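You operate a simulated robot arm through the tools that you are given. There is no shell and no other tool. Be economical: measure what you need, move in short steps, check, and stop when the job is done.

The job below is to be done with a simulated robot arm. You get a single attempt, and the scene is never put back.

## Task
Gauge the bench drawer's strip and set the gap dial to its thickness.
Fine: on the strip gauge; strip back in the drawer, drawer shut.

It is judged by the outcome, as a careful person would: the job done as asked, and still so three seconds after it is handed in. It fails if anything else is knocked over, pushed out of place, dropped, spilled or broken.

## Robot
A 7-joint arm with a two-finger parallel gripper, hanging from a carriage that runs on a rail from [-2223, 4] to [57, 0] (x, y) and turns from -5.882 to 6.109 rad about z. Base frame: it is fixed where the carriage stands at the start and does not move with it; the origin is on the floor, on the carriage's upright axis, x ahead of it, y to its left, z up. Readings come in mm, rad, newtons and seconds.
Its first joint turns from -2.897 to 2.897 rad. Places, roughly: bed of the strip gauge [600, 300, 900]; gap dial [600, -100, 900]; setting bench drawer [600, 200, 700]; strip gauge [600, 200, 900]; strip gauge plunger [700, 300, 900]. Payload 3.91 kg.
Tool frame: the origin (TCP) lies between the finger pads and is the grasp point; the fingertips stand 30 mm ahead of it; z points along the fingers, y is the line along which they close. The gripper opens to 110 mm. The fingers are 20 mm wide and 10 mm thick; the gripper's body (48 by 112 mm) begins 55 mm behind the TCP.
Orientation is told as [roll, pitch, yaw] about the base's x, y, z axes, in that order, counted from this pose: with the fingers straight down and closing along the base's y, the tool's x points along the base's -x, its y along +y and its z along -z.

## Interface
- The arm moves only by the tool send_rows. Its argument "series" is a list that holds one entry, the list of rows, each a list of 7 numbers: the finger opening in mm, from 0 to 110, then the shift along the base's x, y, z in units of 30 mm (1.0 is 30 mm), then the turn, a rotation vector about the base's x, y, z in units of 8 degrees (1.0 is 8 degrees). In form: [[[grip, x, y, z, wx, wy, wz], ...]]. A call has 1 to 8 rows; each row shifts and turns the commanded pose from where the row before left it. A call with a number of a shift or a turn outside -1 to 1 is refused whole. Rows are played at 5 a second. More than 50 mm and 0.15 rad between two rows, or a gripper value outside its range, and nothing of the call is played. Where a pose cannot be reached the arm comes as near as it can. A force on the tool above 50 N (or 10 N above the force at the start of the call, whichever is more), or a blocked arm, ends the call early, and 0.2 s more pass. Each finger travels about 108 mm/s and halts on what it meets, pressing with about 42 N; the grip force reading is that of the motor and also rises with nothing between the fingers. The clock runs only during rows and for 0.2 s after the last one: add rows that do not move to give the fingers time. It gives the time, the measured TCP pose, the force on the tool (base axes), the opening and the grip force at its end, in the units of the frame above (readings bear some noise), with the torque about the TCP (base axes, N m) and any sound that the robot's microphone picked up.
- Cameras (640 x 400 px; columns grow to the right, rows downward): "scene" is now at [253.8, 48.9, 1486.6]; the picture's right is [0.68, -0.73, 0.00], its down [-0.59, -0.54, -0.60] and it looks along [0.44, 0.41, -0.80] (base axes); focal length 267 px, centre (320, 200). "wrist" rides on the gripper at [72, 17, -103] in the tool frame; the picture's right is [-0.23, 0.97, 0.00], its down [-0.76, -0.18, -0.62] and it looks along [-0.61, -0.14, 0.78] (tool axes); focal length 222 px, centre (320, 200). There is no depth. A picture from a camera that has moved, and an enlarged one, comes with that camera's place and axes in the base frame and with its lens.
- get_image(camera): a new picture of that camera. It takes no simulated time.
- raise_lower(by): slides the trunk up (or, below 0, down) by that many mm; the arm and the scene camera ride with it, the base frame stays. It gives what a move gives, with no picture.
- steer(legs): drives the robot by 1 to 6 legs, each [ahead, left, turn to the left] in mm, mm and rad, along the robot's own axes; the way and the turn of a leg run together, so that a leg with both is an arc; at most 1500 mm and 3.142 rad a leg. The arm and the cameras ride along, it lands a little off, and it stops where it bumps. It keeps to its track: a leg is cut to what the track allows. It gives what a move gives.
- head_to(pan, tilt): turns the head with the scene camera to pan (to the left, within 2.705 rad either way) and tilt (down, from -0.506 to 1.204), counted from straight ahead of the robot. It gives what a move gives.
- enlarge(camera, box): a new picture of the part [left, top, right, bottom] of that camera's present view, enlarged. It takes no simulated time.
- finish_job(): hands the job in; it is judged then, once.

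Work in short steps. Places have to be worked out from the pictures, the camera data and where the tool is seen: move nearer, look again, correct. Check each grasp and each placing, and mend what went wrong. You have 120 turns and 90 pictures in all, those below and enlarged ones among them. Open the gripper and draw the arm clear of the work before you hand the job in, unless the task says otherwise; then end with one line.

The tools are called after "Call:" as name(argument=value, ...) on one line, values as JSON. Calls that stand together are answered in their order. send_rows: Moves the arm, as the interface text tells. Its arguments: {"type":"object","properties":{"series":{"type":"array"}},"required":["series"]} The other tools are called the same way: raise_lower (by) slides the trunk up or down; steer (legs) drives the base; head_to (pan, tilt) turns the head that bears the scene camera; get_image (camera) takes a picture; enlarge (camera, box) takes an enlarged picture of a part of a camera's view; finish_job () hands the job in.

At the start:

```text
clock: 0.0
position: [288.6, 252.9, 1282.5]
ee_rot: [0.0, -0.001, 0.001]
force: [-0.3, 0.8, -0.7]
ft_torque: [-0.01, 0.0, -0.02]
gripper_width: 109.7
gripper_force: 0.0
trunk travel left (down, up): [-175.0, 405.0]
robot x, y, heading: [-1.7, 3.0, 0.003]
head pan, tilt: [0.747, 0.925]
```

scene: 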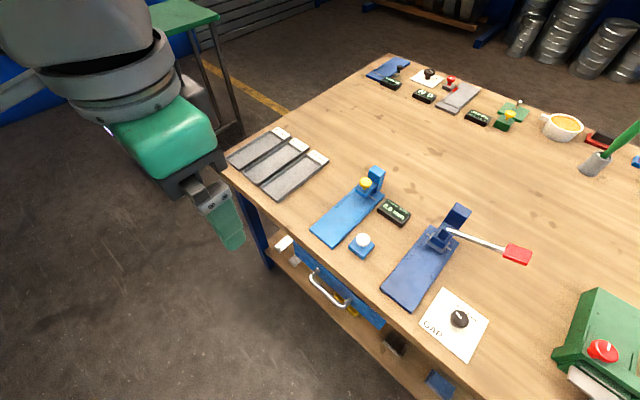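
wrist: 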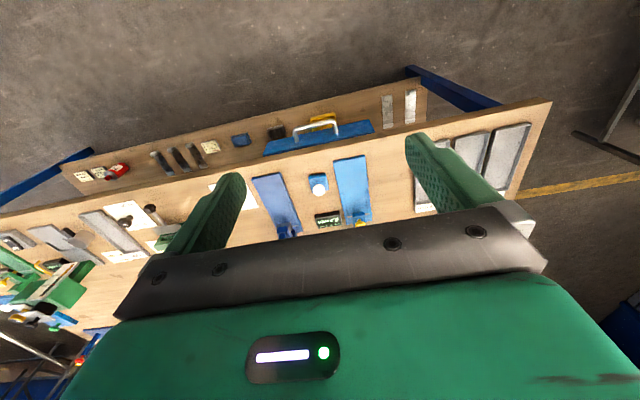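

The scene shows a bench with a blue gauge (yellow plunger, display), a white button, a lever device, the GAP dial and a drawer under the bench. I'll enlarge parts to identify these.

Call:
enlarge(camera="scene", box=[260, 150, 500, 300])

Call:
enlarge(camera="scene", box=[260, 225, 540, 400])

```text
2.67 times, centred on (380, 225) of scene
camera zoom: at [253.8, 48.9, 1486.6], right [0.68, -0.73, 0.0], down [-0.59, -0.54, -0.6], along [0.44, 0.41, -0.8], focal length 711 px, centre (160, 133)
```

zoom: 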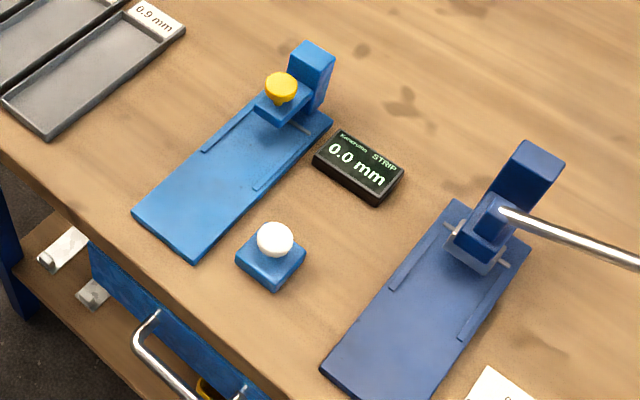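

```text
2.29 times, centred on (400, 312) of scene
camera zoom: at [253.8, 48.9, 1486.6], right [0.68, -0.73, 0.0], down [-0.59, -0.54, -0.6], along [0.44, 0.41, -0.8], focal length 610 px, centre (137, -57)
```

zoom: 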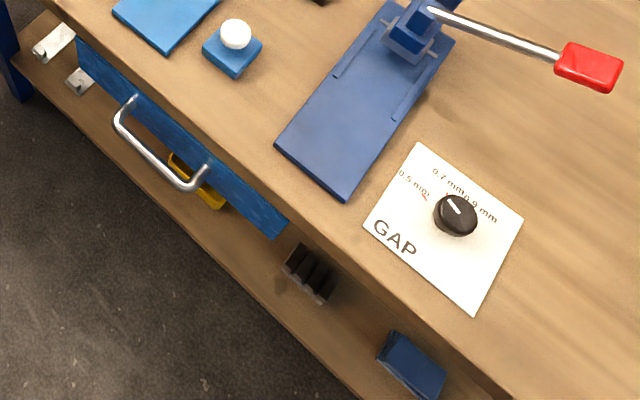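

The gauge bed with yellow plunger stands at about (660, 268), the table edge at x≈490, and the drawer handle at about (440, 200). I lower the trunk to gain reach and see closer.

Call:
raise_lower(by=-170)

Call:
head_to(pan=0.55, tilt=0.9)

Call:
get_image(camera="scene")

Call:
get_image(camera="wrist")

```text
clock: 1.9
position: [288.9, 252.7, 1112.5]
ee_rot: [0.001, 0.0, -0.001]
force: [-1.3, -0.3, -0.2]
ft_torque: [-0.01, 0.0, 0.0]
gripper_width: 109.9
gripper_force: 0.1
trunk travel left (down, up): [-5.0, 575.0]
robot x, y, heading: [-0.3, -2.4, 0.005]
head pan, tilt: [0.747, 0.925]
```

```text
clock: 2.6
position: [288.3, 253.4, 1112.9]
ee_rot: [0.001, -0.001, 0.002]
force: [0.0, -0.1, 0.5]
ft_torque: [-0.02, 0.01, 0.01]
gripper_width: 110.0
gripper_force: 0.0
trunk travel left (down, up): [-5.0, 575.0]
robot x, y, heading: [-0.7, 2.6, 0.003]
head pan, tilt: [0.55, 0.901]
```

```text
85 pictures are left
camera scene: at [263.7, 38.0, 1318.5], right [0.52, -0.85, 0.0], down [-0.67, -0.41, -0.62], along [0.53, 0.32, -0.78], focal length 267 px, centre (320, 200)
```

scene: 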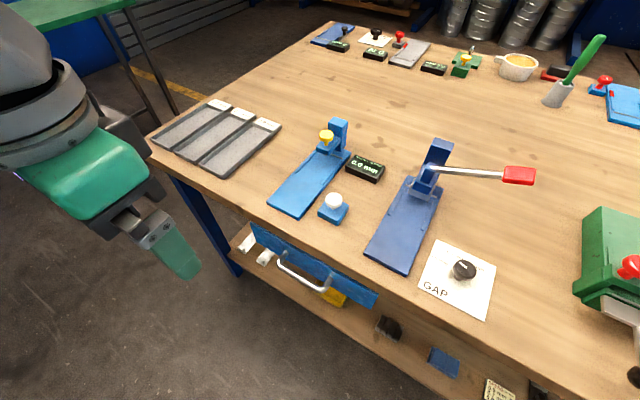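

```text
84 pictures are left
camera wrist: at [214.7, 269.6, 1217.6], right [0.23, 0.97, 0.0], down [0.76, -0.18, 0.62], along [0.61, -0.14, -0.78], focal length 222 px, centre (320, 200)
```

wrist: 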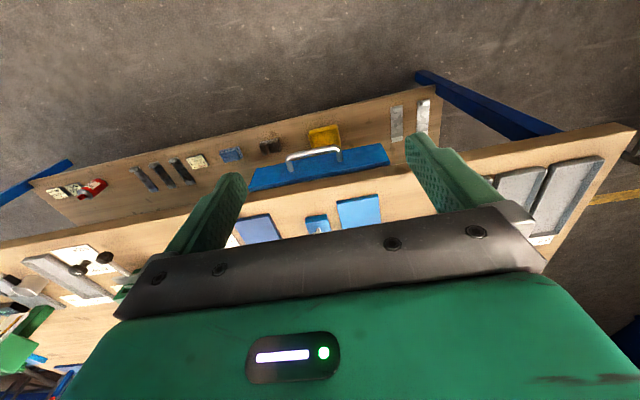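

The handle triangulates to about (446, 192, 744). I'll look at it closer to judge its stand-off from the drawer front.

Call:
enlarge(camera="wrist", box=[240, 110, 400, 210])

Call:
enlarge(camera="scene", box=[230, 210, 390, 310])

```text
4.00 times, centred on (320, 160) of wrist
camera zoom: at [214.7, 269.6, 1217.6], right [0.23, 0.97, 0.0], down [0.76, -0.18, 0.62], along [0.61, -0.14, -0.78], focal length 888 px, centre (320, 360)
```

zoom: 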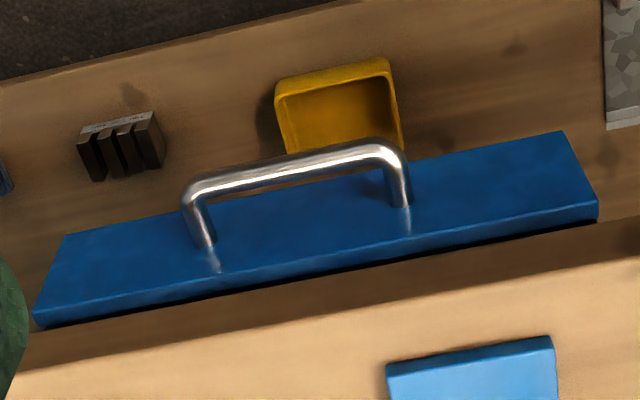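

```text
4.00 times, centred on (310, 260) of scene
camera zoom: at [263.7, 38.0, 1318.5], right [0.52, -0.85, 0.0], down [-0.67, -0.41, -0.62], along [0.53, 0.32, -0.78], focal length 1067 px, centre (360, -40)
```

zoom: 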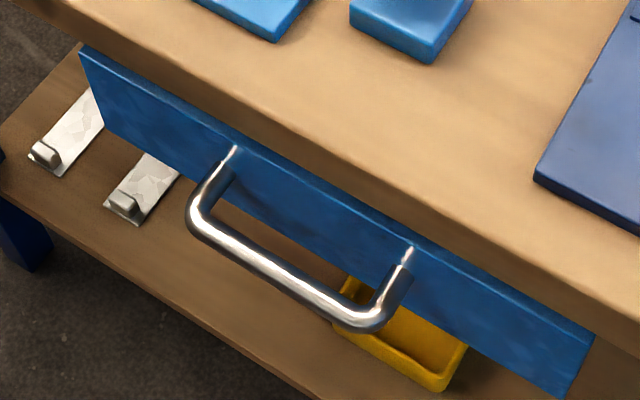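

The handle bar runs y≈135–267 at x≈447, z≈744, with the drawer face at x≈481. I plan a horizontal grasp with the fingers closing vertically; I first pitch the tool forward while descending.

Call:
send_rows(series=[[[60, 0.2, -0.2, -1, 0, -1, 0], [60, 0.2, -0.2, -1, 0, -1, 0], [60, 0.2, -0.2, -1, 0, -1, 0], [60, 0, -0.2, -1, 0, -1, 0], [60, 0, -0.2, -1, 0, -1, 0], [60, 0, -0.2, -1, 0, -1, 0], [60, 0, 0, -1, 0, -1, 0], [60, 0, 0, -1, 0, -1, 0]]])

```text
clock: 4.5
position: [307.7, 220.0, 872.4]
ee_rot: [0.005, -1.117, 0.0]
force: [-0.5, 1.1, -0.4]
ft_torque: [-0.01, 0.01, -0.05]
gripper_width: 59.9
gripper_force: 0.0
out of reach, approached as far as the arm can: row 6
trunk travel left (down, up): [-5.0, 575.0]
robot x, y, heading: [1.0, -0.9, -0.001]
head pan, tilt: [0.55, 0.901]
```

Pose tracked well. Finish the pitch and start rolling about x so the fingers close vertically.

Call:
send_rows(series=[[[60, 0, 0, 0, 0, -1, 0], [60, 0, 0, 0, 0, -1, 0], [60, 0, 0, 0, 0, -1, 0], [60, 0, 0, 0, 1, 0, 0], [60, 0, 0, 0, 1, 0, 0], [60, 0, 0, 0, 1, 0, 0], [60, 0, 0, 0, 1, 0, 0], [60, 0, 0, 0, 1, 0, 0]]])

```text
clock: 6.2
position: [310.0, 221.7, 872.4]
ee_rot: [1.529, -0.869, -1.516]
force: [0.5, -0.1, -0.3]
ft_torque: [-0.02, 0.02, -0.03]
gripper_width: 60.0
gripper_force: 0.1
trunk travel left (down, up): [-5.0, 575.0]
robot x, y, heading: [2.6, -0.4, -0.005]
head pan, tilt: [0.55, 0.901]
```

Roll is working; continue to 90° while lowering toward handle height.

Call:
send_rows(series=[[[60, 0, 0, -0.6, 1, 0, 0], [60, 0, 0, -0.6, 1, 0, 0], [60, 0, 0, -0.6, 1, 0, 0], [60, 0, 0, -0.6, 1, 0, 0], [60, 0, 0, -0.6, 1, 0, 0], [60, 0, 0, -0.6, 1, 0, 0], [60, 0, 0, -0.6, 0.25, -0.25, 0], [60, 0, 0, 0, 0, 0, 0]]])

Call:
get_image(camera="wrist")

Call:
get_image(camera="scene")

```text
clock: 8.1
position: [312.1, 232.6, 757.9]
ee_rot: [1.605, 0.001, -1.537]
force: [0.3, -0.9, 0.0]
ft_torque: [-0.01, 0.02, -0.03]
gripper_width: 59.8
gripper_force: 0.1
out of reach, approached as far as the arm can: row 7
trunk travel left (down, up): [-5.0, 575.0]
robot x, y, heading: [-0.9, -0.6, -0.002]
head pan, tilt: [0.55, 0.901]
```

```text
81 pictures are left
camera wrist: at [204.3, 300.8, 771.8], right [-0.03, -0.23, 0.97], down [-0.59, -0.78, -0.2], along [0.81, -0.58, -0.11], focal length 222 px, centre (320, 200)
```

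wrist: 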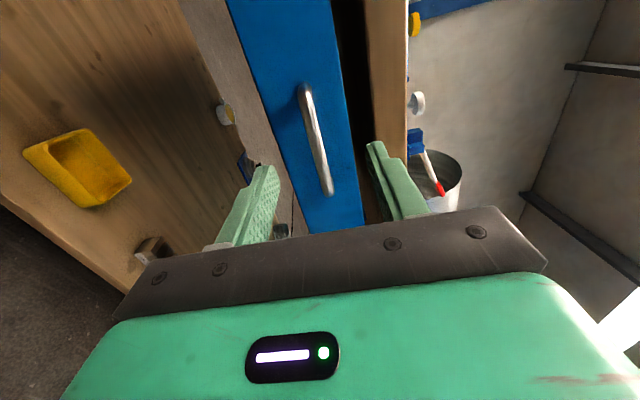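

```text
80 pictures are left
camera scene: at [263.5, 37.6, 1318.4], right [0.52, -0.85, 0.0], down [-0.67, -0.41, -0.62], along [0.53, 0.32, -0.78], focal length 267 px, centre (320, 200)
```

scene: 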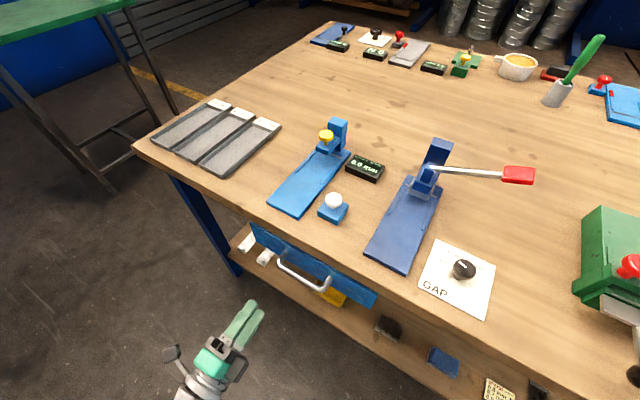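

Handle seen at z≈751. I advance to it, staying centred on y≈201, with opening 50.

Call:
send_rows(series=[[[50, 0.6, -0.3, -0.05, 0, 0, 0], [50, 0.7, -0.3, -0.05, 0, 0, 0], [50, 0.7, -0.3, -0.05, 0, 0, 0], [50, 0.7, -0.15, -0.05, 0, 0, 0], [50, 0.6, 0, 0, 0, 0, 0], [50, 0, 0, 0, 0, 0, 0]]])

Call:
get_image(camera="wrist")

```text
clock: 9.4
position: [411.8, 202.1, 753.0]
ee_rot: [1.606, -0.002, -1.537]
force: [-0.3, 0.0, 0.2]
ft_torque: [0.04, -0.01, 0.0]
gripper_width: 50.3
gripper_force: 0.0
trunk travel left (down, up): [-5.0, 575.0]
robot x, y, heading: [3.6, 0.5, -0.0]
head pan, tilt: [0.55, 0.901]
```

```text
79 pictures are left
camera wrist: at [304.4, 270.0, 766.4], right [-0.03, -0.23, 0.97], down [-0.59, -0.78, -0.2], along [0.81, -0.58, -0.11], focal length 222 px, centre (320, 200)
```

wrist: 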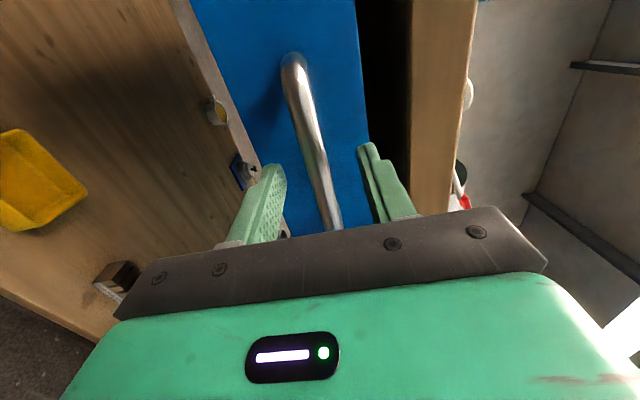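

The bar lies between the fingers. Advance 25 mm and close.

Call:
send_rows(series=[[[50, 0.45, 0, 0, 0, 0, 0], [50, 0.4, 0, 0, 0, 0, 0], [30, 0, 0, 0, 0, 0, 0], [5, 0, 0, 0, 0, 0, 0], [5, 0, 0, 0, 0, 0, 0]]])

Call:
get_image(camera="wrist")

```text
clock: 10.7
position: [437.4, 201.3, 752.7]
ee_rot: [1.604, -0.002, -1.535]
force: [0.2, 0.4, -2.8]
ft_torque: [0.03, 0.0, -0.03]
gripper_width: 14.5
gripper_force: 45.0
trunk travel left (down, up): [-5.0, 575.0]
robot x, y, heading: [-1.7, 2.0, -0.005]
head pan, tilt: [0.55, 0.901]
```

```text
78 pictures are left
camera wrist: at [329.3, 270.4, 765.9], right [-0.03, -0.23, 0.97], down [-0.59, -0.78, -0.2], along [0.81, -0.58, -0.11], focal length 222 px, centre (320, 200)
```

wrist: 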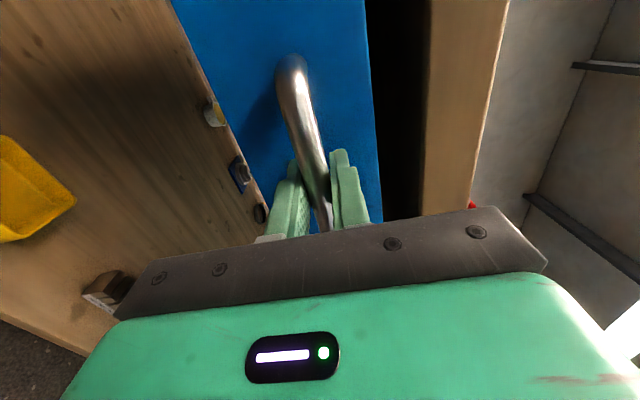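

The bar is gripped (14.5 mm). Pull the drawer out.

Call:
send_rows(series=[[[5, -0.4, 0, 0, 0, 0, 0], [5, -0.6, 0, 0, 0, 0, 0], [5, -0.6, 0, 0, 0, 0, 0], [5, -0.6, 0, 0, 0, 0, 0], [5, -0.6, 0, 0, 0, 0, 0], [5, -0.6, 0, 0, 0, 0, 0], [5, -0.6, 0, 0, 0, 0, 0], [5, 0, 0, 0, 0, 0, 0]]])

Call:
get_image(camera="scene")

```text
clock: 12.3
position: [324.9, 201.3, 751.6]
ee_rot: [1.587, -0.008, -1.547]
force: [0.7, -11.7, -17.5]
ft_torque: [0.66, 0.12, -0.8]
gripper_width: 15.0
gripper_force: 45.2
out of reach, approached as far as the arm can: row 7
trunk travel left (down, up): [-5.0, 575.0]
robot x, y, heading: [-1.6, -0.9, -0.0]
head pan, tilt: [0.55, 0.901]
stopped in row 8: the force on the tool passed its limit at 58 N (the readings are from after the stop); the commanded pose is now the measured one
```

```text
77 pictures are left
camera scene: at [263.8, 35.6, 1318.5], right [0.52, -0.85, 0.0], down [-0.67, -0.41, -0.62], along [0.53, 0.32, -0.78], focal length 267 px, centre (320, 200)
```

scene: 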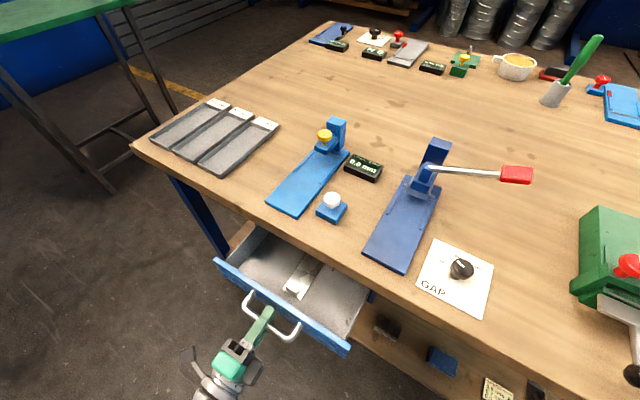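

Drawer is open ~112 mm and a strip is visible; the arm's reach stopped it sideways. I'll drive the carriage back to open further.

Call:
steer(legs=[[-70, 0, 0]])

Call:
get_image(camera="scene")

```text
clock: 13.3
position: [252.6, 203.2, 751.5]
ee_rot: [1.587, -0.009, -1.539]
force: [-0.8, -16.4, -33.3]
ft_torque: [0.54, -0.07, -0.93]
gripper_width: 14.8
gripper_force: 44.8
trunk travel left (down, up): [-5.0, 575.0]
robot x, y, heading: [-71.4, 0.2, -0.002]
head pan, tilt: [0.55, 0.901]
```

```text
76 pictures are left
camera scene: at [192.4, 34.8, 1317.7], right [0.52, -0.85, 0.0], down [-0.67, -0.41, -0.62], along [0.53, 0.32, -0.79], focal length 267 px, centre (320, 200)
```

scene: 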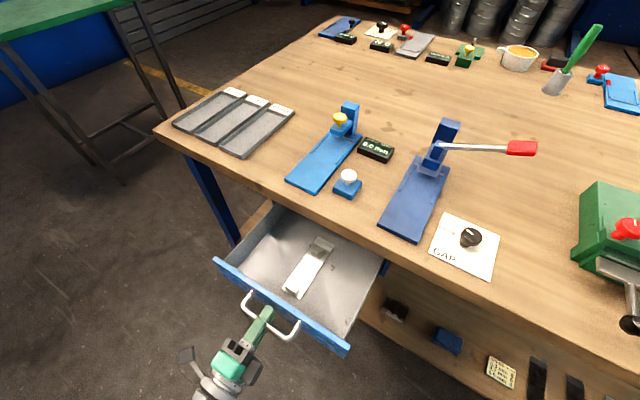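

The drawer is open about 184 mm and the strip is fully visible. I zoom in to see its shape.

Call:
enlarge(camera="scene", box=[230, 200, 390, 300])

```text
4.00 times, centred on (310, 250) of scene
camera zoom: at [192.4, 34.8, 1317.7], right [0.52, -0.85, 0.0], down [-0.67, -0.41, -0.62], along [0.53, 0.32, -0.79], focal length 1067 px, centre (360, 0)
```

zoom: 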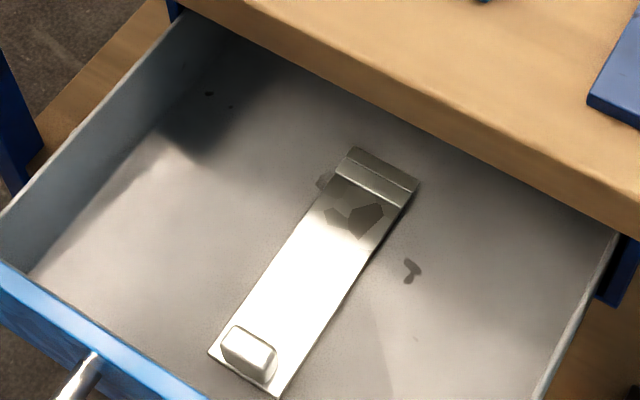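

The strip lies along x (x≈333–481, y≈193) with a grip block near its near end at about (342, 194). I release the handle and back the carriage off.

Call:
send_rows(series=[[[40, 0, 0, 0, 0, 0, 0], [50, 0, 0, 0, 0, 0, 0], [50, 0, 0, 0, 0, 0, 0]]])

Call:
steer(legs=[[-70, 0, 0]])

Call:
get_image(camera="wrist")

```text
clock: 14.1
position: [254.1, 206.3, 752.9]
ee_rot: [1.588, -0.006, -1.541]
force: [-0.7, 0.0, 0.7]
ft_torque: [0.01, -0.01, 0.01]
gripper_width: 50.2
gripper_force: 0.0
trunk travel left (down, up): [-5.0, 575.0]
robot x, y, heading: [-69.5, -1.0, -0.003]
head pan, tilt: [0.55, 0.901]
```

```text
clock: 15.1
position: [183.4, 207.8, 752.9]
ee_rot: [1.59, -0.007, -1.541]
force: [0.1, -0.3, -0.5]
ft_torque: [0.03, 0.05, 0.03]
gripper_width: 50.0
gripper_force: 0.0
trunk travel left (down, up): [-5.0, 575.0]
robot x, y, heading: [-140.5, -0.9, 0.003]
head pan, tilt: [0.55, 0.901]
```

```text
74 pictures are left
camera wrist: at [76.5, 276.8, 768.6], right [-0.01, -0.22, 0.98], down [-0.6, -0.78, -0.18], along [0.8, -0.58, -0.12], focal length 222 px, centre (320, 200)
```

wrist: 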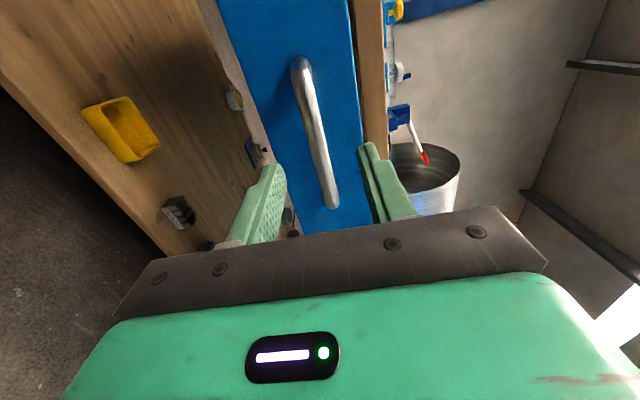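

Clear of the handle. I raise while pitching the tool back to pointing down.

Call:
send_rows(series=[[[50, 0, 0, 0.9, 0, 0, 0], [50, 0, 0, 0.9, 0, 1, 0], [50, 0, 0, 0.9, 0, 1, 0], [50, 0, 0, 0.9, 0, 1, 0], [50, 0, 0, 0.9, 0, 1, 0], [50, 0, 0, 0.9, 0, 1, 0], [50, 0.3, 0, 0.2, 0, 1, 0], [50, 0.3, 0, 0.2, 0, 1, 0]]])

Call:
send_rows(series=[[[50, 0.3, 0, 0, 0, 1, 0], [50, 0.3, 0, 0, 0, 1, 0], [50, 0.3, 0, 0, 0, 1, 0], [50, 0.3, 0, 0, 0, 1, 0], [50, 0, 0, 0, 0, 0, 0]]])

```text
clock: 16.9
position: [205.6, 215.8, 935.3]
ee_rot: [0.851, 0.022, -1.554]
force: [0.0, 0.5, 0.7]
ft_torque: [0.0, -0.01, -0.03]
gripper_width: 50.0
gripper_force: 0.0
out of reach, approached as far as the arm can: row 5, 7, 8
trunk travel left (down, up): [-5.0, 575.0]
robot x, y, heading: [-136.3, -0.1, 0.003]
head pan, tilt: [0.55, 0.901]
```

```text
clock: 18.1
position: [238.7, 214.0, 925.7]
ee_rot: [0.182, 0.028, -1.561]
force: [1.3, 0.5, 0.0]
ft_torque: [0.0, 0.02, -0.01]
gripper_width: 49.9
gripper_force: 0.1
trunk travel left (down, up): [-5.0, 575.0]
robot x, y, heading: [-137.3, -1.7, -0.001]
head pan, tilt: [0.55, 0.901]
```

Nearly vertical now; finish the last ~10° and move above the strip's block, then look.

Call:
send_rows(series=[[[50, 0.7, -0.2, 0, 0, 0.65, 0], [50, 0.7, -0.2, 0, 0, 0.65, 0], [50, 0.7, -0.2, 0, 0, 0, 0], [50, 0.7, -0.1, 0, 0, 0, 0], [50, 0.6, 0, 0, 0, 0, 0], [50, 0, 0, 0, 0, 0, 0]]])

Call:
get_image(camera="wrist")

Call:
get_image(camera="scene")

```text
clock: 19.5
position: [340.5, 192.5, 925.8]
ee_rot: [0.004, 0.031, -1.567]
force: [-0.5, 0.3, -0.4]
ft_torque: [0.01, -0.02, -0.03]
gripper_width: 50.0
gripper_force: 0.2
trunk travel left (down, up): [-5.0, 575.0]
robot x, y, heading: [-135.9, -1.1, -0.002]
head pan, tilt: [0.55, 0.901]
```

```text
73 pictures are left
camera wrist: at [356.4, 262.5, 1031.4], right [0.97, -0.22, 0.0], down [-0.18, -0.78, 0.6], along [-0.14, -0.58, -0.8], focal length 222 px, centre (320, 200)
```

wrist: 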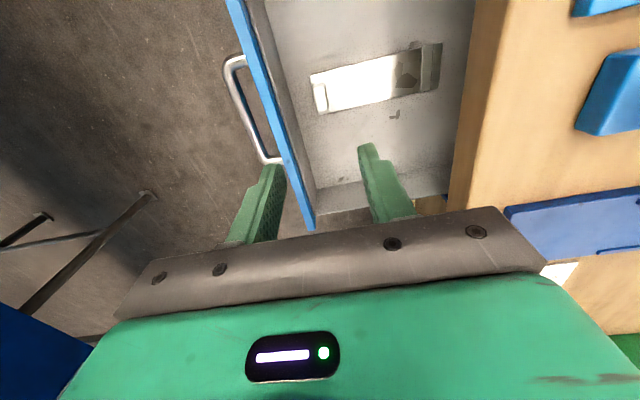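

```text
72 pictures are left
camera scene: at [124.5, 38.2, 1318.5], right [0.52, -0.85, 0.0], down [-0.67, -0.41, -0.62], along [0.53, 0.32, -0.78], focal length 267 px, centre (320, 200)
```

scene: 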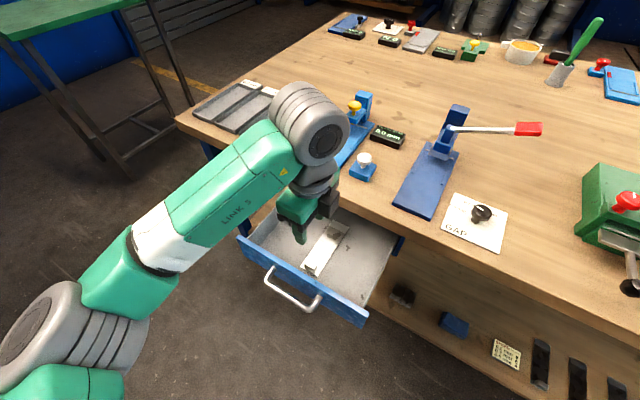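

Block seen at about (343, 198). Narrow the opening (drawer front is close) and descend to z≈825 for a closer look.

Call:
send_rows(series=[[[32, 0, 0.15, -0.8, 0, 0, 0], [32, 0, 0, -0.9, 0, 0, 0], [32, 0, 0, -0.9, 0, 0, 0], [32, 0, 0, -0.8, 0, 0, 0], [32, 0, 0, 0, 0, 0, 0]]])

Call:
enlarge(camera="wrist", box=[200, 50, 520, 250])

```text
clock: 20.7
position: [341.8, 198.4, 822.3]
ee_rot: [0.004, 0.029, -1.568]
force: [0.5, 0.2, -0.8]
ft_torque: [0.02, 0.01, 0.01]
gripper_width: 31.8
gripper_force: 0.1
trunk travel left (down, up): [-5.0, 575.0]
robot x, y, heading: [-139.8, 1.1, -0.001]
head pan, tilt: [0.55, 0.901]
```

```text
2.00 times, centred on (360, 150) of wrist
camera zoom: at [357.3, 267.0, 928.8], right [0.97, -0.22, 0.0], down [-0.18, -0.78, 0.6], along [-0.14, -0.58, -0.8], focal length 444 px, centre (240, 300)
```

zoom: 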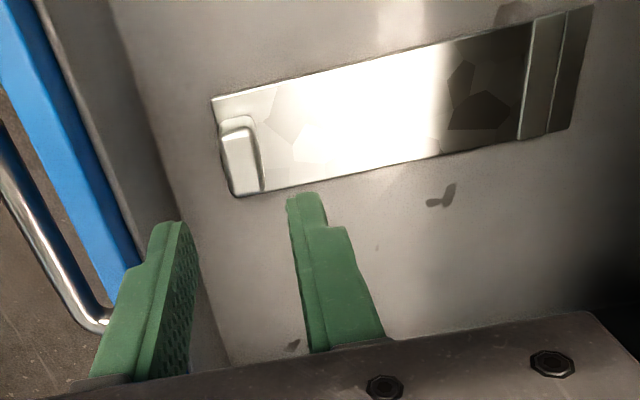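

Floor estimated near z≈706–715, block centre about (341, 197). Descend to z≈765 and check again.

Call:
send_rows(series=[[[32, 0, 0, -0.7, 0, 0, 0], [32, 0, 0, -0.7, 0, 0, 0], [32, 0, 0, -0.5, 0, 0, 0], [32, 0, 0, 0, 0, 0, 0]]])

Call:
enlarge(camera="wrist", box=[200, 50, 520, 250])

```text
clock: 21.7
position: [342.1, 198.0, 765.3]
ee_rot: [0.003, 0.029, -1.568]
force: [-0.2, -0.6, 0.3]
ft_torque: [0.01, -0.01, 0.01]
gripper_width: 32.0
gripper_force: 0.1
trunk travel left (down, up): [-5.0, 575.0]
robot x, y, heading: [-140.5, 1.2, -0.001]
head pan, tilt: [0.55, 0.901]
```

```text
2.00 times, centred on (360, 150) of wrist
camera zoom: at [356.8, 267.5, 872.1], right [0.97, -0.22, 0.0], down [-0.18, -0.78, 0.6], along [-0.14, -0.58, -0.8], focal length 444 px, centre (240, 300)
```

zoom: 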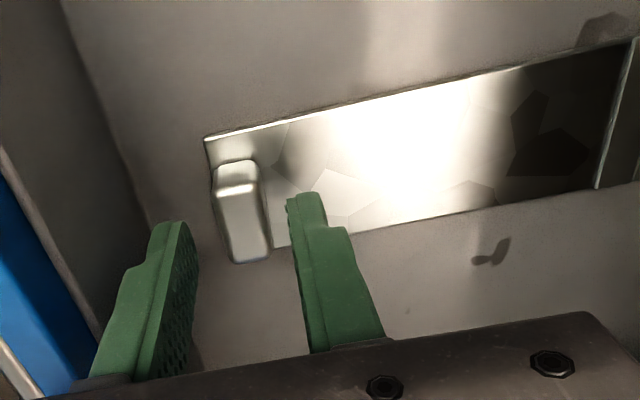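

The fingers straddle the block; its top is at z≈732. Descend ~22 mm gently.

Call:
send_rows(series=[[[32, -0.05, 0, -0.4, 0, 0, 0], [32, 0, 0, -0.35, 0, 0, 0], [32, 0, 0, 0, 0, 0, 0]]])

Call:
enlarge(camera="wrist", box=[200, 50, 520, 250])

```text
clock: 22.5
position: [341.8, 198.4, 743.7]
ee_rot: [0.005, 0.029, -1.567]
force: [-0.3, -0.6, 7.8]
ft_torque: [-0.12, -0.13, 0.02]
gripper_width: 31.6
gripper_force: 0.0
trunk travel left (down, up): [-5.0, 575.0]
robot x, y, heading: [-140.5, 0.3, -0.0]
head pan, tilt: [0.55, 0.901]
```

```text
2.00 times, centred on (360, 150) of wrist
camera zoom: at [356.1, 267.5, 850.4], right [0.97, -0.22, 0.0], down [-0.18, -0.78, 0.6], along [-0.14, -0.58, -0.8], focal length 444 px, centre (240, 300)
```

zoom: 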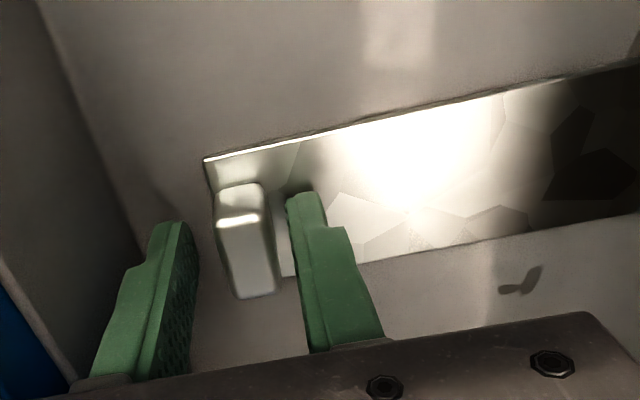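

Contact with the strip at fingertip z≈713. Raise 2 mm and close on the block.

Call:
send_rows(series=[[[32, 0, 0, 0.07, 0, 0, 0], [15, 0, 0, 0, 0, 0, 0], [5, 0, 0, 0, 0, 0, 0], [5, 0, 0, 0, 0, 0, 0], [5, 0, 0, 0, 0, 0, 0]]])

Call:
enlarge(camera="wrist", box=[200, 50, 520, 250])

```text
clock: 23.7
position: [341.0, 199.3, 745.1]
ee_rot: [0.005, 0.03, -1.568]
force: [-0.3, -0.2, 0.4]
ft_torque: [0.0, 0.03, 0.0]
gripper_width: 16.0
gripper_force: 42.1
trunk travel left (down, up): [-5.0, 575.0]
robot x, y, heading: [-136.4, 2.3, -0.003]
head pan, tilt: [0.55, 0.901]
```

```text
2.00 times, centred on (360, 150) of wrist
camera zoom: at [355.4, 267.6, 851.9], right [0.97, -0.22, 0.0], down [-0.18, -0.78, 0.6], along [-0.14, -0.58, -0.8], focal length 444 px, centre (240, 300)
```

zoom: 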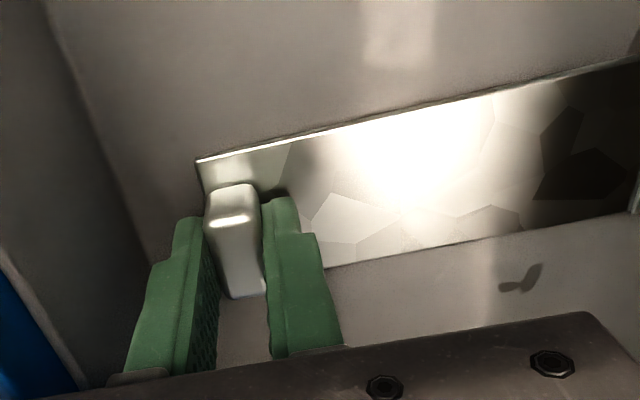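

Block gripped (16 mm). The table edge works out at (473, z 824–860), and the drawer front top at ≈795, so I lift partway and pull back a bit before clearing the tabletop.

Call:
send_rows(series=[[[5, 0, 0, 0.4, 0, 0, 0], [5, 0, 0, 0.6, 0, 0, 0], [5, -0.2, 0, 0.6, 0, 0, 0], [5, -0.2, 0, 0.5, 0, 0, 0], [5, 0, 0, 0, 0, 0, 0]]])

Call:
get_image(camera="wrist")

Call:
get_image(camera="scene")

```text
clock: 24.9
position: [328.8, 197.2, 808.3]
ee_rot: [0.003, 0.029, -1.565]
force: [-0.2, 0.2, -1.4]
ft_torque: [0.0, 0.02, 0.02]
gripper_width: 15.7
gripper_force: 41.9
trunk travel left (down, up): [-5.0, 575.0]
robot x, y, heading: [-141.1, 1.0, 0.001]
head pan, tilt: [0.55, 0.901]
```

```text
67 pictures are left
camera wrist: at [343.0, 267.3, 914.5], right [0.97, -0.22, 0.0], down [-0.18, -0.78, 0.6], along [-0.14, -0.58, -0.8], focal length 222 px, centre (320, 200)
```

wrist: 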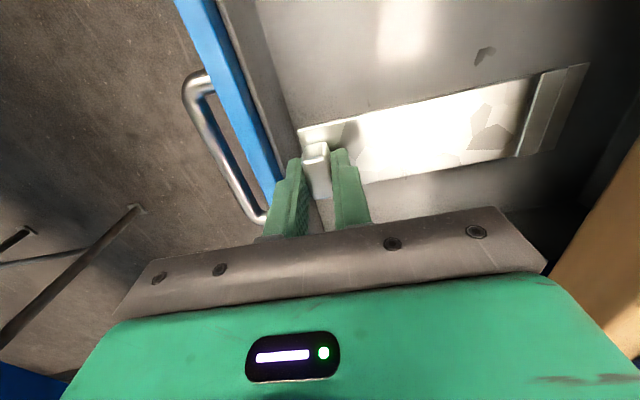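

```text
66 pictures are left
camera scene: at [124.5, 38.2, 1318.5], right [0.52, -0.85, 0.0], down [-0.67, -0.41, -0.62], along [0.53, 0.32, -0.78], focal length 267 px, centre (320, 200)
```

scene: 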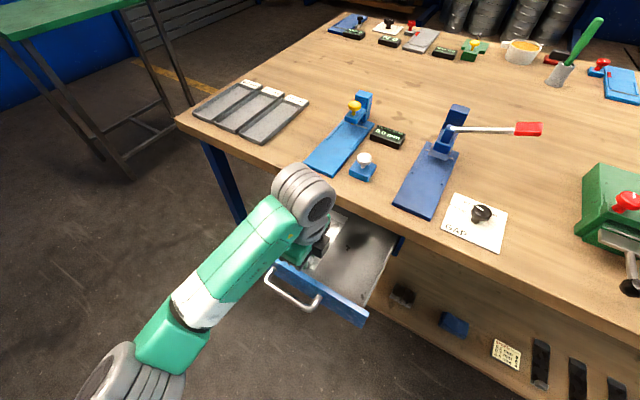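

The strip is level; its far end is at x≈480, slightly under the table edge. Lift to just above the drawer front (strip z≈803), then draw back in a free gap.

Call:
send_rows(series=[[[5, 0, 0, 0.45, 0, 0, 0], [5, 0, 0, 0.45, 0, 0, 0], [5, -0.5, 0, 0, 0, 0, 0], [5, -0.7, 0, 0, 0, 0, 0], [5, -0.7, 0, 0, 0, 0, 0], [5, 0, 0, 0, 0, 0, 0]]])

Call:
get_image(camera="wrist")

```text
clock: 26.3
position: [271.1, 197.2, 835.6]
ee_rot: [0.003, 0.03, -1.567]
force: [0.1, -0.1, -0.3]
ft_torque: [0.05, 0.02, 0.01]
gripper_width: 16.2
gripper_force: 42.0
trunk travel left (down, up): [-5.0, 575.0]
robot x, y, heading: [-136.9, -0.3, 0.001]
head pan, tilt: [0.55, 0.901]
```

```text
65 pictures are left
camera wrist: at [285.9, 267.2, 942.1], right [0.97, -0.22, 0.0], down [-0.18, -0.78, 0.6], along [-0.14, -0.58, -0.8], focal length 222 px, centre (320, 200)
```

wrist: 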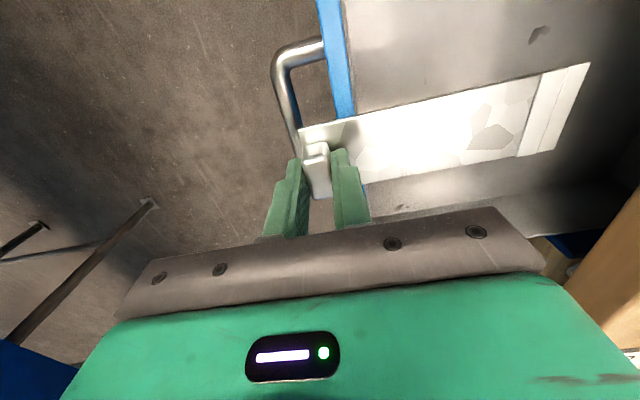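

Clear of the drawer and table. Lift above the bench and take a close look at the gauge from the scene camera.

Call:
send_rows(series=[[[5, 0, 0, 0.8, 0, 0, 0], [5, 0, 0, 0.8, 0, 0, 0], [5, 0, 0, 0.8, 0, 0, 0], [5, 0, 0, 0.8, 0, 0, 0], [5, 0, 0, 0.8, 0, 0, 0], [5, 0, 0, 0, 0, 0, 0]]])

Call:
enlarge(camera="scene", box=[290, 75, 450, 225])

Call:
get_image(camera="wrist")

```text
clock: 27.7
position: [270.9, 198.5, 955.7]
ee_rot: [0.003, 0.028, -1.568]
force: [0.3, -0.5, -0.4]
ft_torque: [0.0, 0.04, 0.0]
gripper_width: 16.1
gripper_force: 41.9
trunk travel left (down, up): [-5.0, 575.0]
robot x, y, heading: [-137.2, 1.3, 0.001]
head pan, tilt: [0.55, 0.901]
```

```text
2.67 times, centred on (370, 150) of scene
camera zoom: at [124.5, 38.2, 1318.5], right [0.52, -0.85, 0.0], down [-0.67, -0.41, -0.62], along [0.53, 0.32, -0.78], focal length 711 px, centre (187, 333)
```

zoom: 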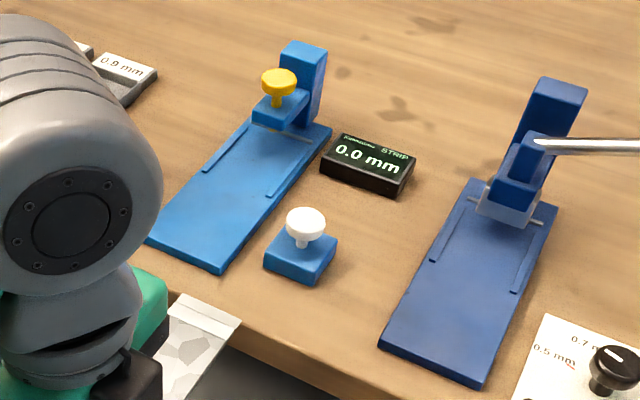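

```text
63 pictures are left
camera wrist: at [285.8, 267.3, 1062.1], right [0.97, -0.22, 0.0], down [-0.18, -0.78, 0.6], along [-0.14, -0.58, -0.8], focal length 222 px, centre (320, 200)
```

wrist: 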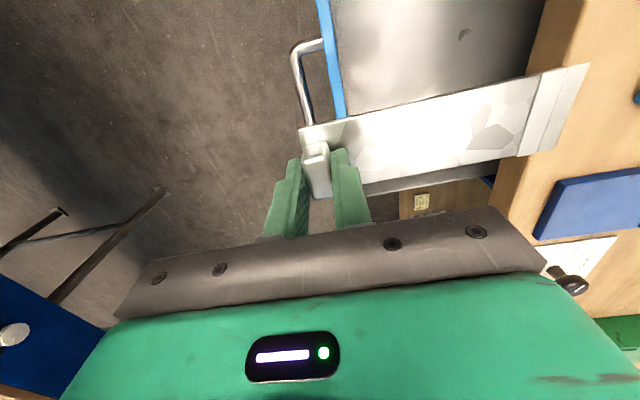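

The gauge has a bed (x≈502–745, y≈238–312) with guide rails, and a plunger on a bracket near x≈685, y≈275. I look closely at the held strip's far end.

Call:
enlarge(camera="wrist", box=[290, 50, 610, 210])

Call:
enlarge(camera="scene", box=[300, 80, 400, 180])

```text
2.00 times, centred on (450, 130) of wrist
camera zoom: at [285.8, 267.3, 1062.1], right [0.97, -0.22, 0.0], down [-0.18, -0.78, 0.6], along [-0.14, -0.58, -0.8], focal length 444 px, centre (60, 340)
```

zoom: 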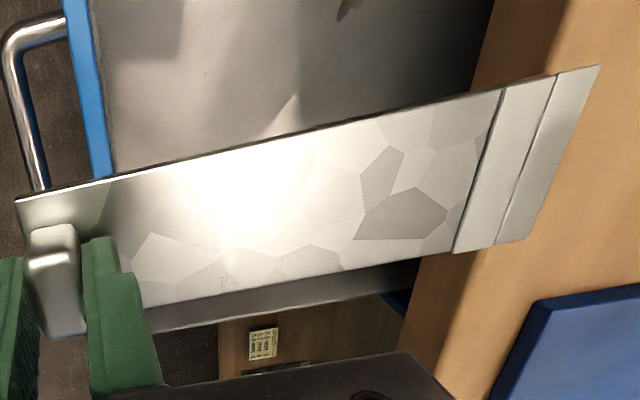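

```text
4.00 times, centred on (350, 130) of scene
camera zoom: at [124.5, 38.2, 1318.5], right [0.52, -0.85, 0.0], down [-0.67, -0.41, -0.62], along [0.53, 0.32, -0.78], focal length 1067 px, centre (200, 480)
```

zoom: 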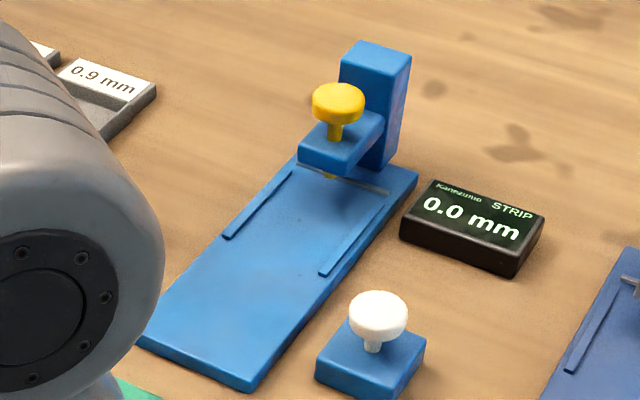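

I zoom on the strip's far end to understand its rib.

Call:
enlarge(camera="wrist", box=[500, 50, 600, 180])

```text
3.08 times, centred on (550, 115) of wrist
camera zoom: at [285.8, 267.3, 1062.1], right [0.97, -0.22, 0.0], down [-0.18, -0.78, 0.6], along [-0.14, -0.58, -0.8], focal length 684 px, centre (-388, 462)
```

zoom: 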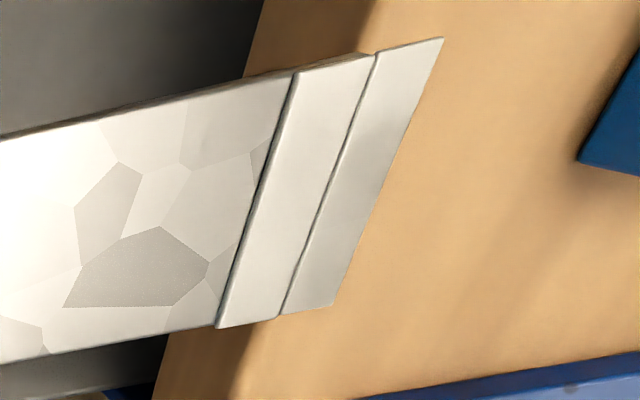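

The strip has a low rib and a thin tip. I raise a little and shift to the bed's centreline y≈276 before driving forward.

Call:
send_rows(series=[[[5, 0, 0.5, 0.4, 0, 0, 0], [5, 0, 0.6, 0.4, 0, 0, 0], [5, 0, 0.6, 0.2, 0, 0, 0], [5, 0, 0.6, 0, 0, 0, 0], [5, 0, 0.3, 0, 0, 0, 0], [5, 0, 0, 0, 0, 0, 0]]])

Call:
steer(legs=[[180, 0, 0]])

Call:
get_image(camera="wrist")

Call:
get_image(camera="scene")

```text
clock: 29.1
position: [271.4, 276.8, 985.5]
ee_rot: [0.003, 0.032, -1.566]
force: [-0.5, -0.5, -1.0]
ft_torque: [-0.02, 0.06, -0.02]
gripper_width: 16.1
gripper_force: 42.4
trunk travel left (down, up): [-5.0, 575.0]
robot x, y, heading: [-141.2, 5.3, -0.0]
head pan, tilt: [0.55, 0.901]
```

```text
clock: 30.6
position: [450.8, 276.6, 985.4]
ee_rot: [0.004, 0.03, -1.567]
force: [0.1, -0.8, -0.8]
ft_torque: [0.02, 0.06, 0.0]
gripper_width: 16.1
gripper_force: 42.2
trunk travel left (down, up): [-5.0, 575.0]
robot x, y, heading: [40.6, 2.1, 0.002]
head pan, tilt: [0.55, 0.901]
```

```text
59 pictures are left
camera wrist: at [465.9, 345.3, 1092.0], right [0.97, -0.22, 0.0], down [-0.18, -0.78, 0.6], along [-0.14, -0.58, -0.8], focal length 222 px, centre (320, 200)
```

wrist: 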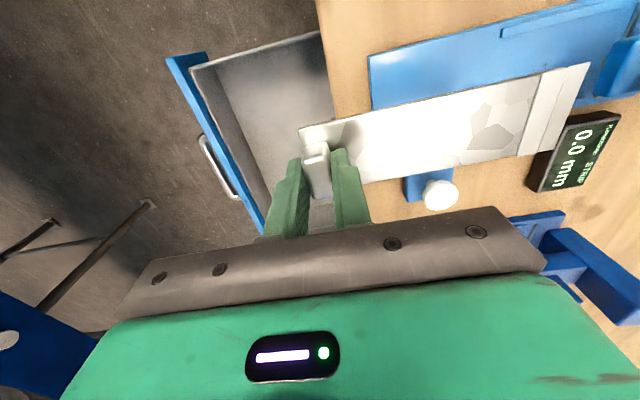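

```text
58 pictures are left
camera scene: at [303.9, 37.9, 1318.6], right [0.52, -0.85, 0.0], down [-0.67, -0.41, -0.62], along [0.53, 0.32, -0.78], focal length 267 px, centre (320, 200)
```

scene: 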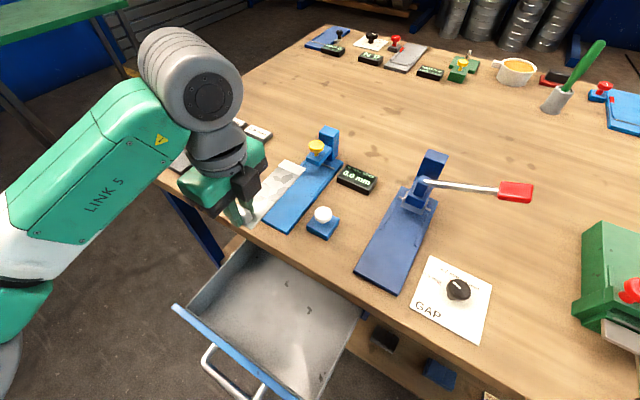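

The strip (y 249–302) is nearly aligned with the bed (≈236–320, centre ≈279). Shift +3 mm in y, forward ~20 mm, and descend to about 20 mm above the bed.

Call:
send_rows(series=[[[5, 0.3, 0.1, -0.6, 0, 0, 0], [5, 0.3, 0, -0.6, 0, 0, 0], [5, 0, 0, -0.6, 0, 0, 0], [5, 0, 0, -0.3, 0, 0, 0], [5, 0, 0, 0, 0, 0, 0]]])

Call:
get_image(camera="wrist")

Call:
enlarge(camera="scene", box=[220, 110, 380, 250])

```text
clock: 31.8
position: [469.8, 279.3, 921.6]
ee_rot: [0.004, 0.029, -1.567]
force: [-0.3, 0.0, -1.6]
ft_torque: [0.01, 0.08, 0.03]
gripper_width: 15.9
gripper_force: 42.3
trunk travel left (down, up): [-5.0, 575.0]
robot x, y, heading: [36.2, -0.2, 0.004]
head pan, tilt: [0.55, 0.901]
```

```text
57 pictures are left
camera wrist: at [483.3, 348.6, 1028.2], right [0.97, -0.22, 0.0], down [-0.18, -0.78, 0.6], along [-0.14, -0.58, -0.8], focal length 222 px, centre (320, 200)
```

wrist: 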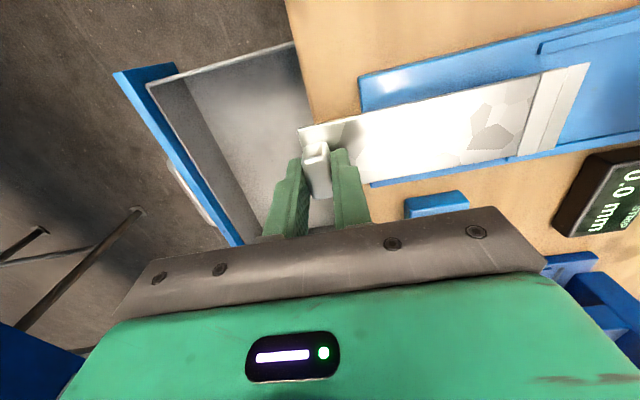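

```text
2.86 times, centred on (300, 180) of scene
camera zoom: at [303.6, 37.9, 1318.5], right [0.52, -0.85, 0.0], down [-0.67, -0.41, -0.62], along [0.53, 0.32, -0.78], focal length 762 px, centre (377, 257)
```

zoom: 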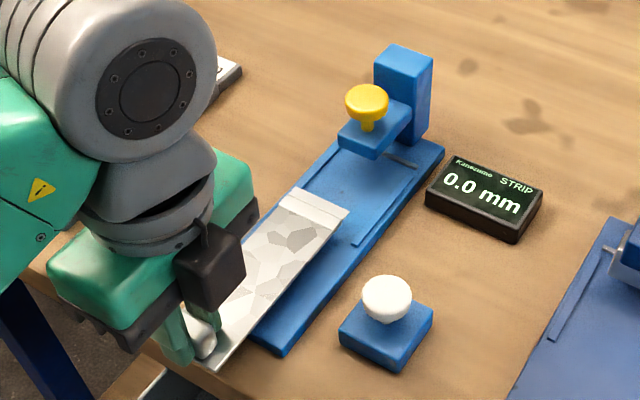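

Strip well centred over the bed (bed centre y≈278.5). Descend further in small amounts.

Call:
send_rows(series=[[[5, 0, 0, -0.25, 0, 0, 0], [5, 0, 0, -0.2, 0, 0, 0], [5, 0, 0, 0, 0, 0, 0]]])

Call:
enlarge(camera="scene", box=[240, 120, 340, 220])

```text
clock: 32.6
position: [468.7, 279.3, 908.7]
ee_rot: [0.003, 0.029, -1.568]
force: [0.1, -0.8, -0.2]
ft_torque: [-0.02, 0.06, 0.01]
gripper_width: 16.0
gripper_force: 42.1
trunk travel left (down, up): [-5.0, 575.0]
robot x, y, heading: [36.3, 1.5, 0.0]
head pan, tilt: [0.55, 0.901]
```

```text
4.00 times, centred on (290, 170) of scene
camera zoom: at [303.5, 37.9, 1318.5], right [0.52, -0.85, 0.0], down [-0.67, -0.41, -0.62], along [0.53, 0.32, -0.78], focal length 1067 px, centre (440, 320)
```

zoom: 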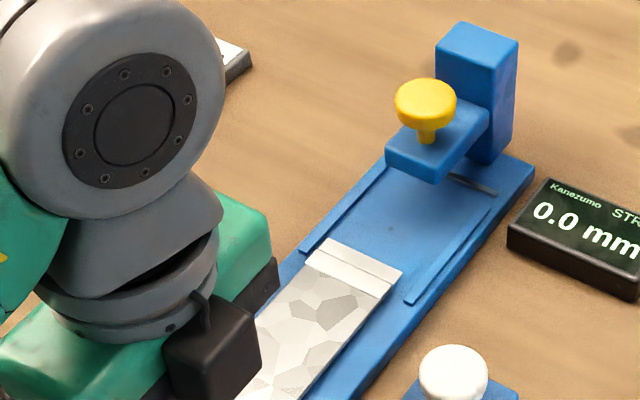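

Still no contact. Lower further in 3 mm steps.

Call:
send_rows(series=[[[5, 0, 0, -0.1, 0, 0, 0], [5, 0, 0, -0.1, 0, 0, 0], [5, 0, 0, 0, 0, 0, 0]]])

Call:
enlarge(camera="scene", box=[240, 120, 340, 220])

```text
clock: 33.4
position: [468.5, 278.9, 905.0]
ee_rot: [0.005, 0.032, -1.569]
force: [-13.6, -6.7, 42.0]
ft_torque: [-0.24, -0.94, -0.21]
gripper_width: 16.6
gripper_force: 41.6
trunk travel left (down, up): [-5.0, 575.0]
robot x, y, heading: [40.9, -0.4, -0.0]
head pan, tilt: [0.55, 0.901]
```

```text
4.00 times, centred on (290, 170) of scene
camera zoom: at [303.4, 38.3, 1319.1], right [0.52, -0.85, 0.0], down [-0.67, -0.41, -0.62], along [0.53, 0.32, -0.78], focal length 1067 px, centre (440, 320)
```

zoom: 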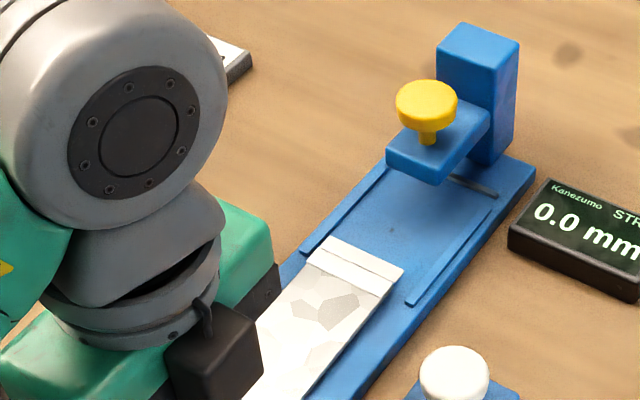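

Contact felt at TCP z≈906, so bed top ≈ 873. Lift ~2–3 mm and slide the strip forward 45 mm, watching force.

Call:
send_rows(series=[[[5, 0, 0, 0.18, 0, 0, 0], [5, 0.5, 0, 0, 0, 0, 0], [5, 0.5, 0, 0, 0, 0, 0], [5, 0.5, 0, 0, 0, 0, 0], [5, 0, 0, 0, 0, 0, 0]]])

Call:
enlarge(camera="scene", box=[260, 110, 360, 210])

Call:
get_image(camera="wrist")

```text
clock: 34.6
position: [515.0, 280.3, 907.4]
ee_rot: [0.004, 0.03, -1.568]
force: [0.7, -0.7, -2.1]
ft_torque: [0.01, 0.06, -0.04]
gripper_width: 16.2
gripper_force: 42.1
trunk travel left (down, up): [-5.0, 575.0]
robot x, y, heading: [34.5, 2.9, 0.0]
head pan, tilt: [0.55, 0.901]
```

```text
4.00 times, centred on (310, 160) of scene
camera zoom: at [303.5, 37.9, 1318.5], right [0.52, -0.85, 0.0], down [-0.67, -0.41, -0.62], along [0.53, 0.32, -0.78], focal length 1067 px, centre (360, 360)
```

zoom: 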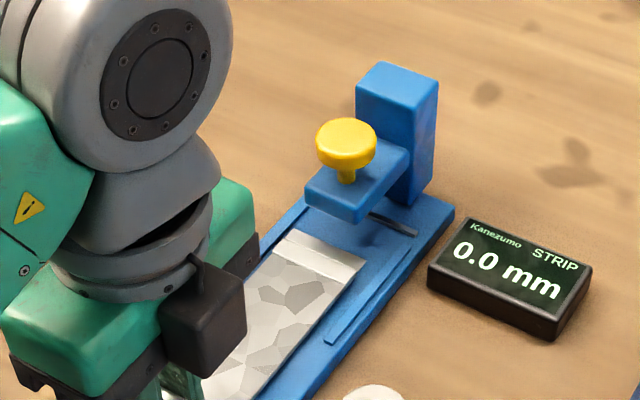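

```text
52 pictures are left
camera wrist: at [528.8, 348.5, 1014.2], right [0.97, -0.22, 0.0], down [-0.18, -0.78, 0.6], along [-0.14, -0.58, -0.8], focal length 222 px, centre (320, 200)
```

wrist: 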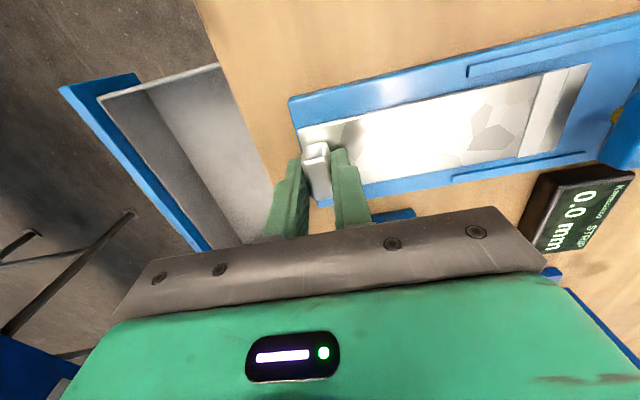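

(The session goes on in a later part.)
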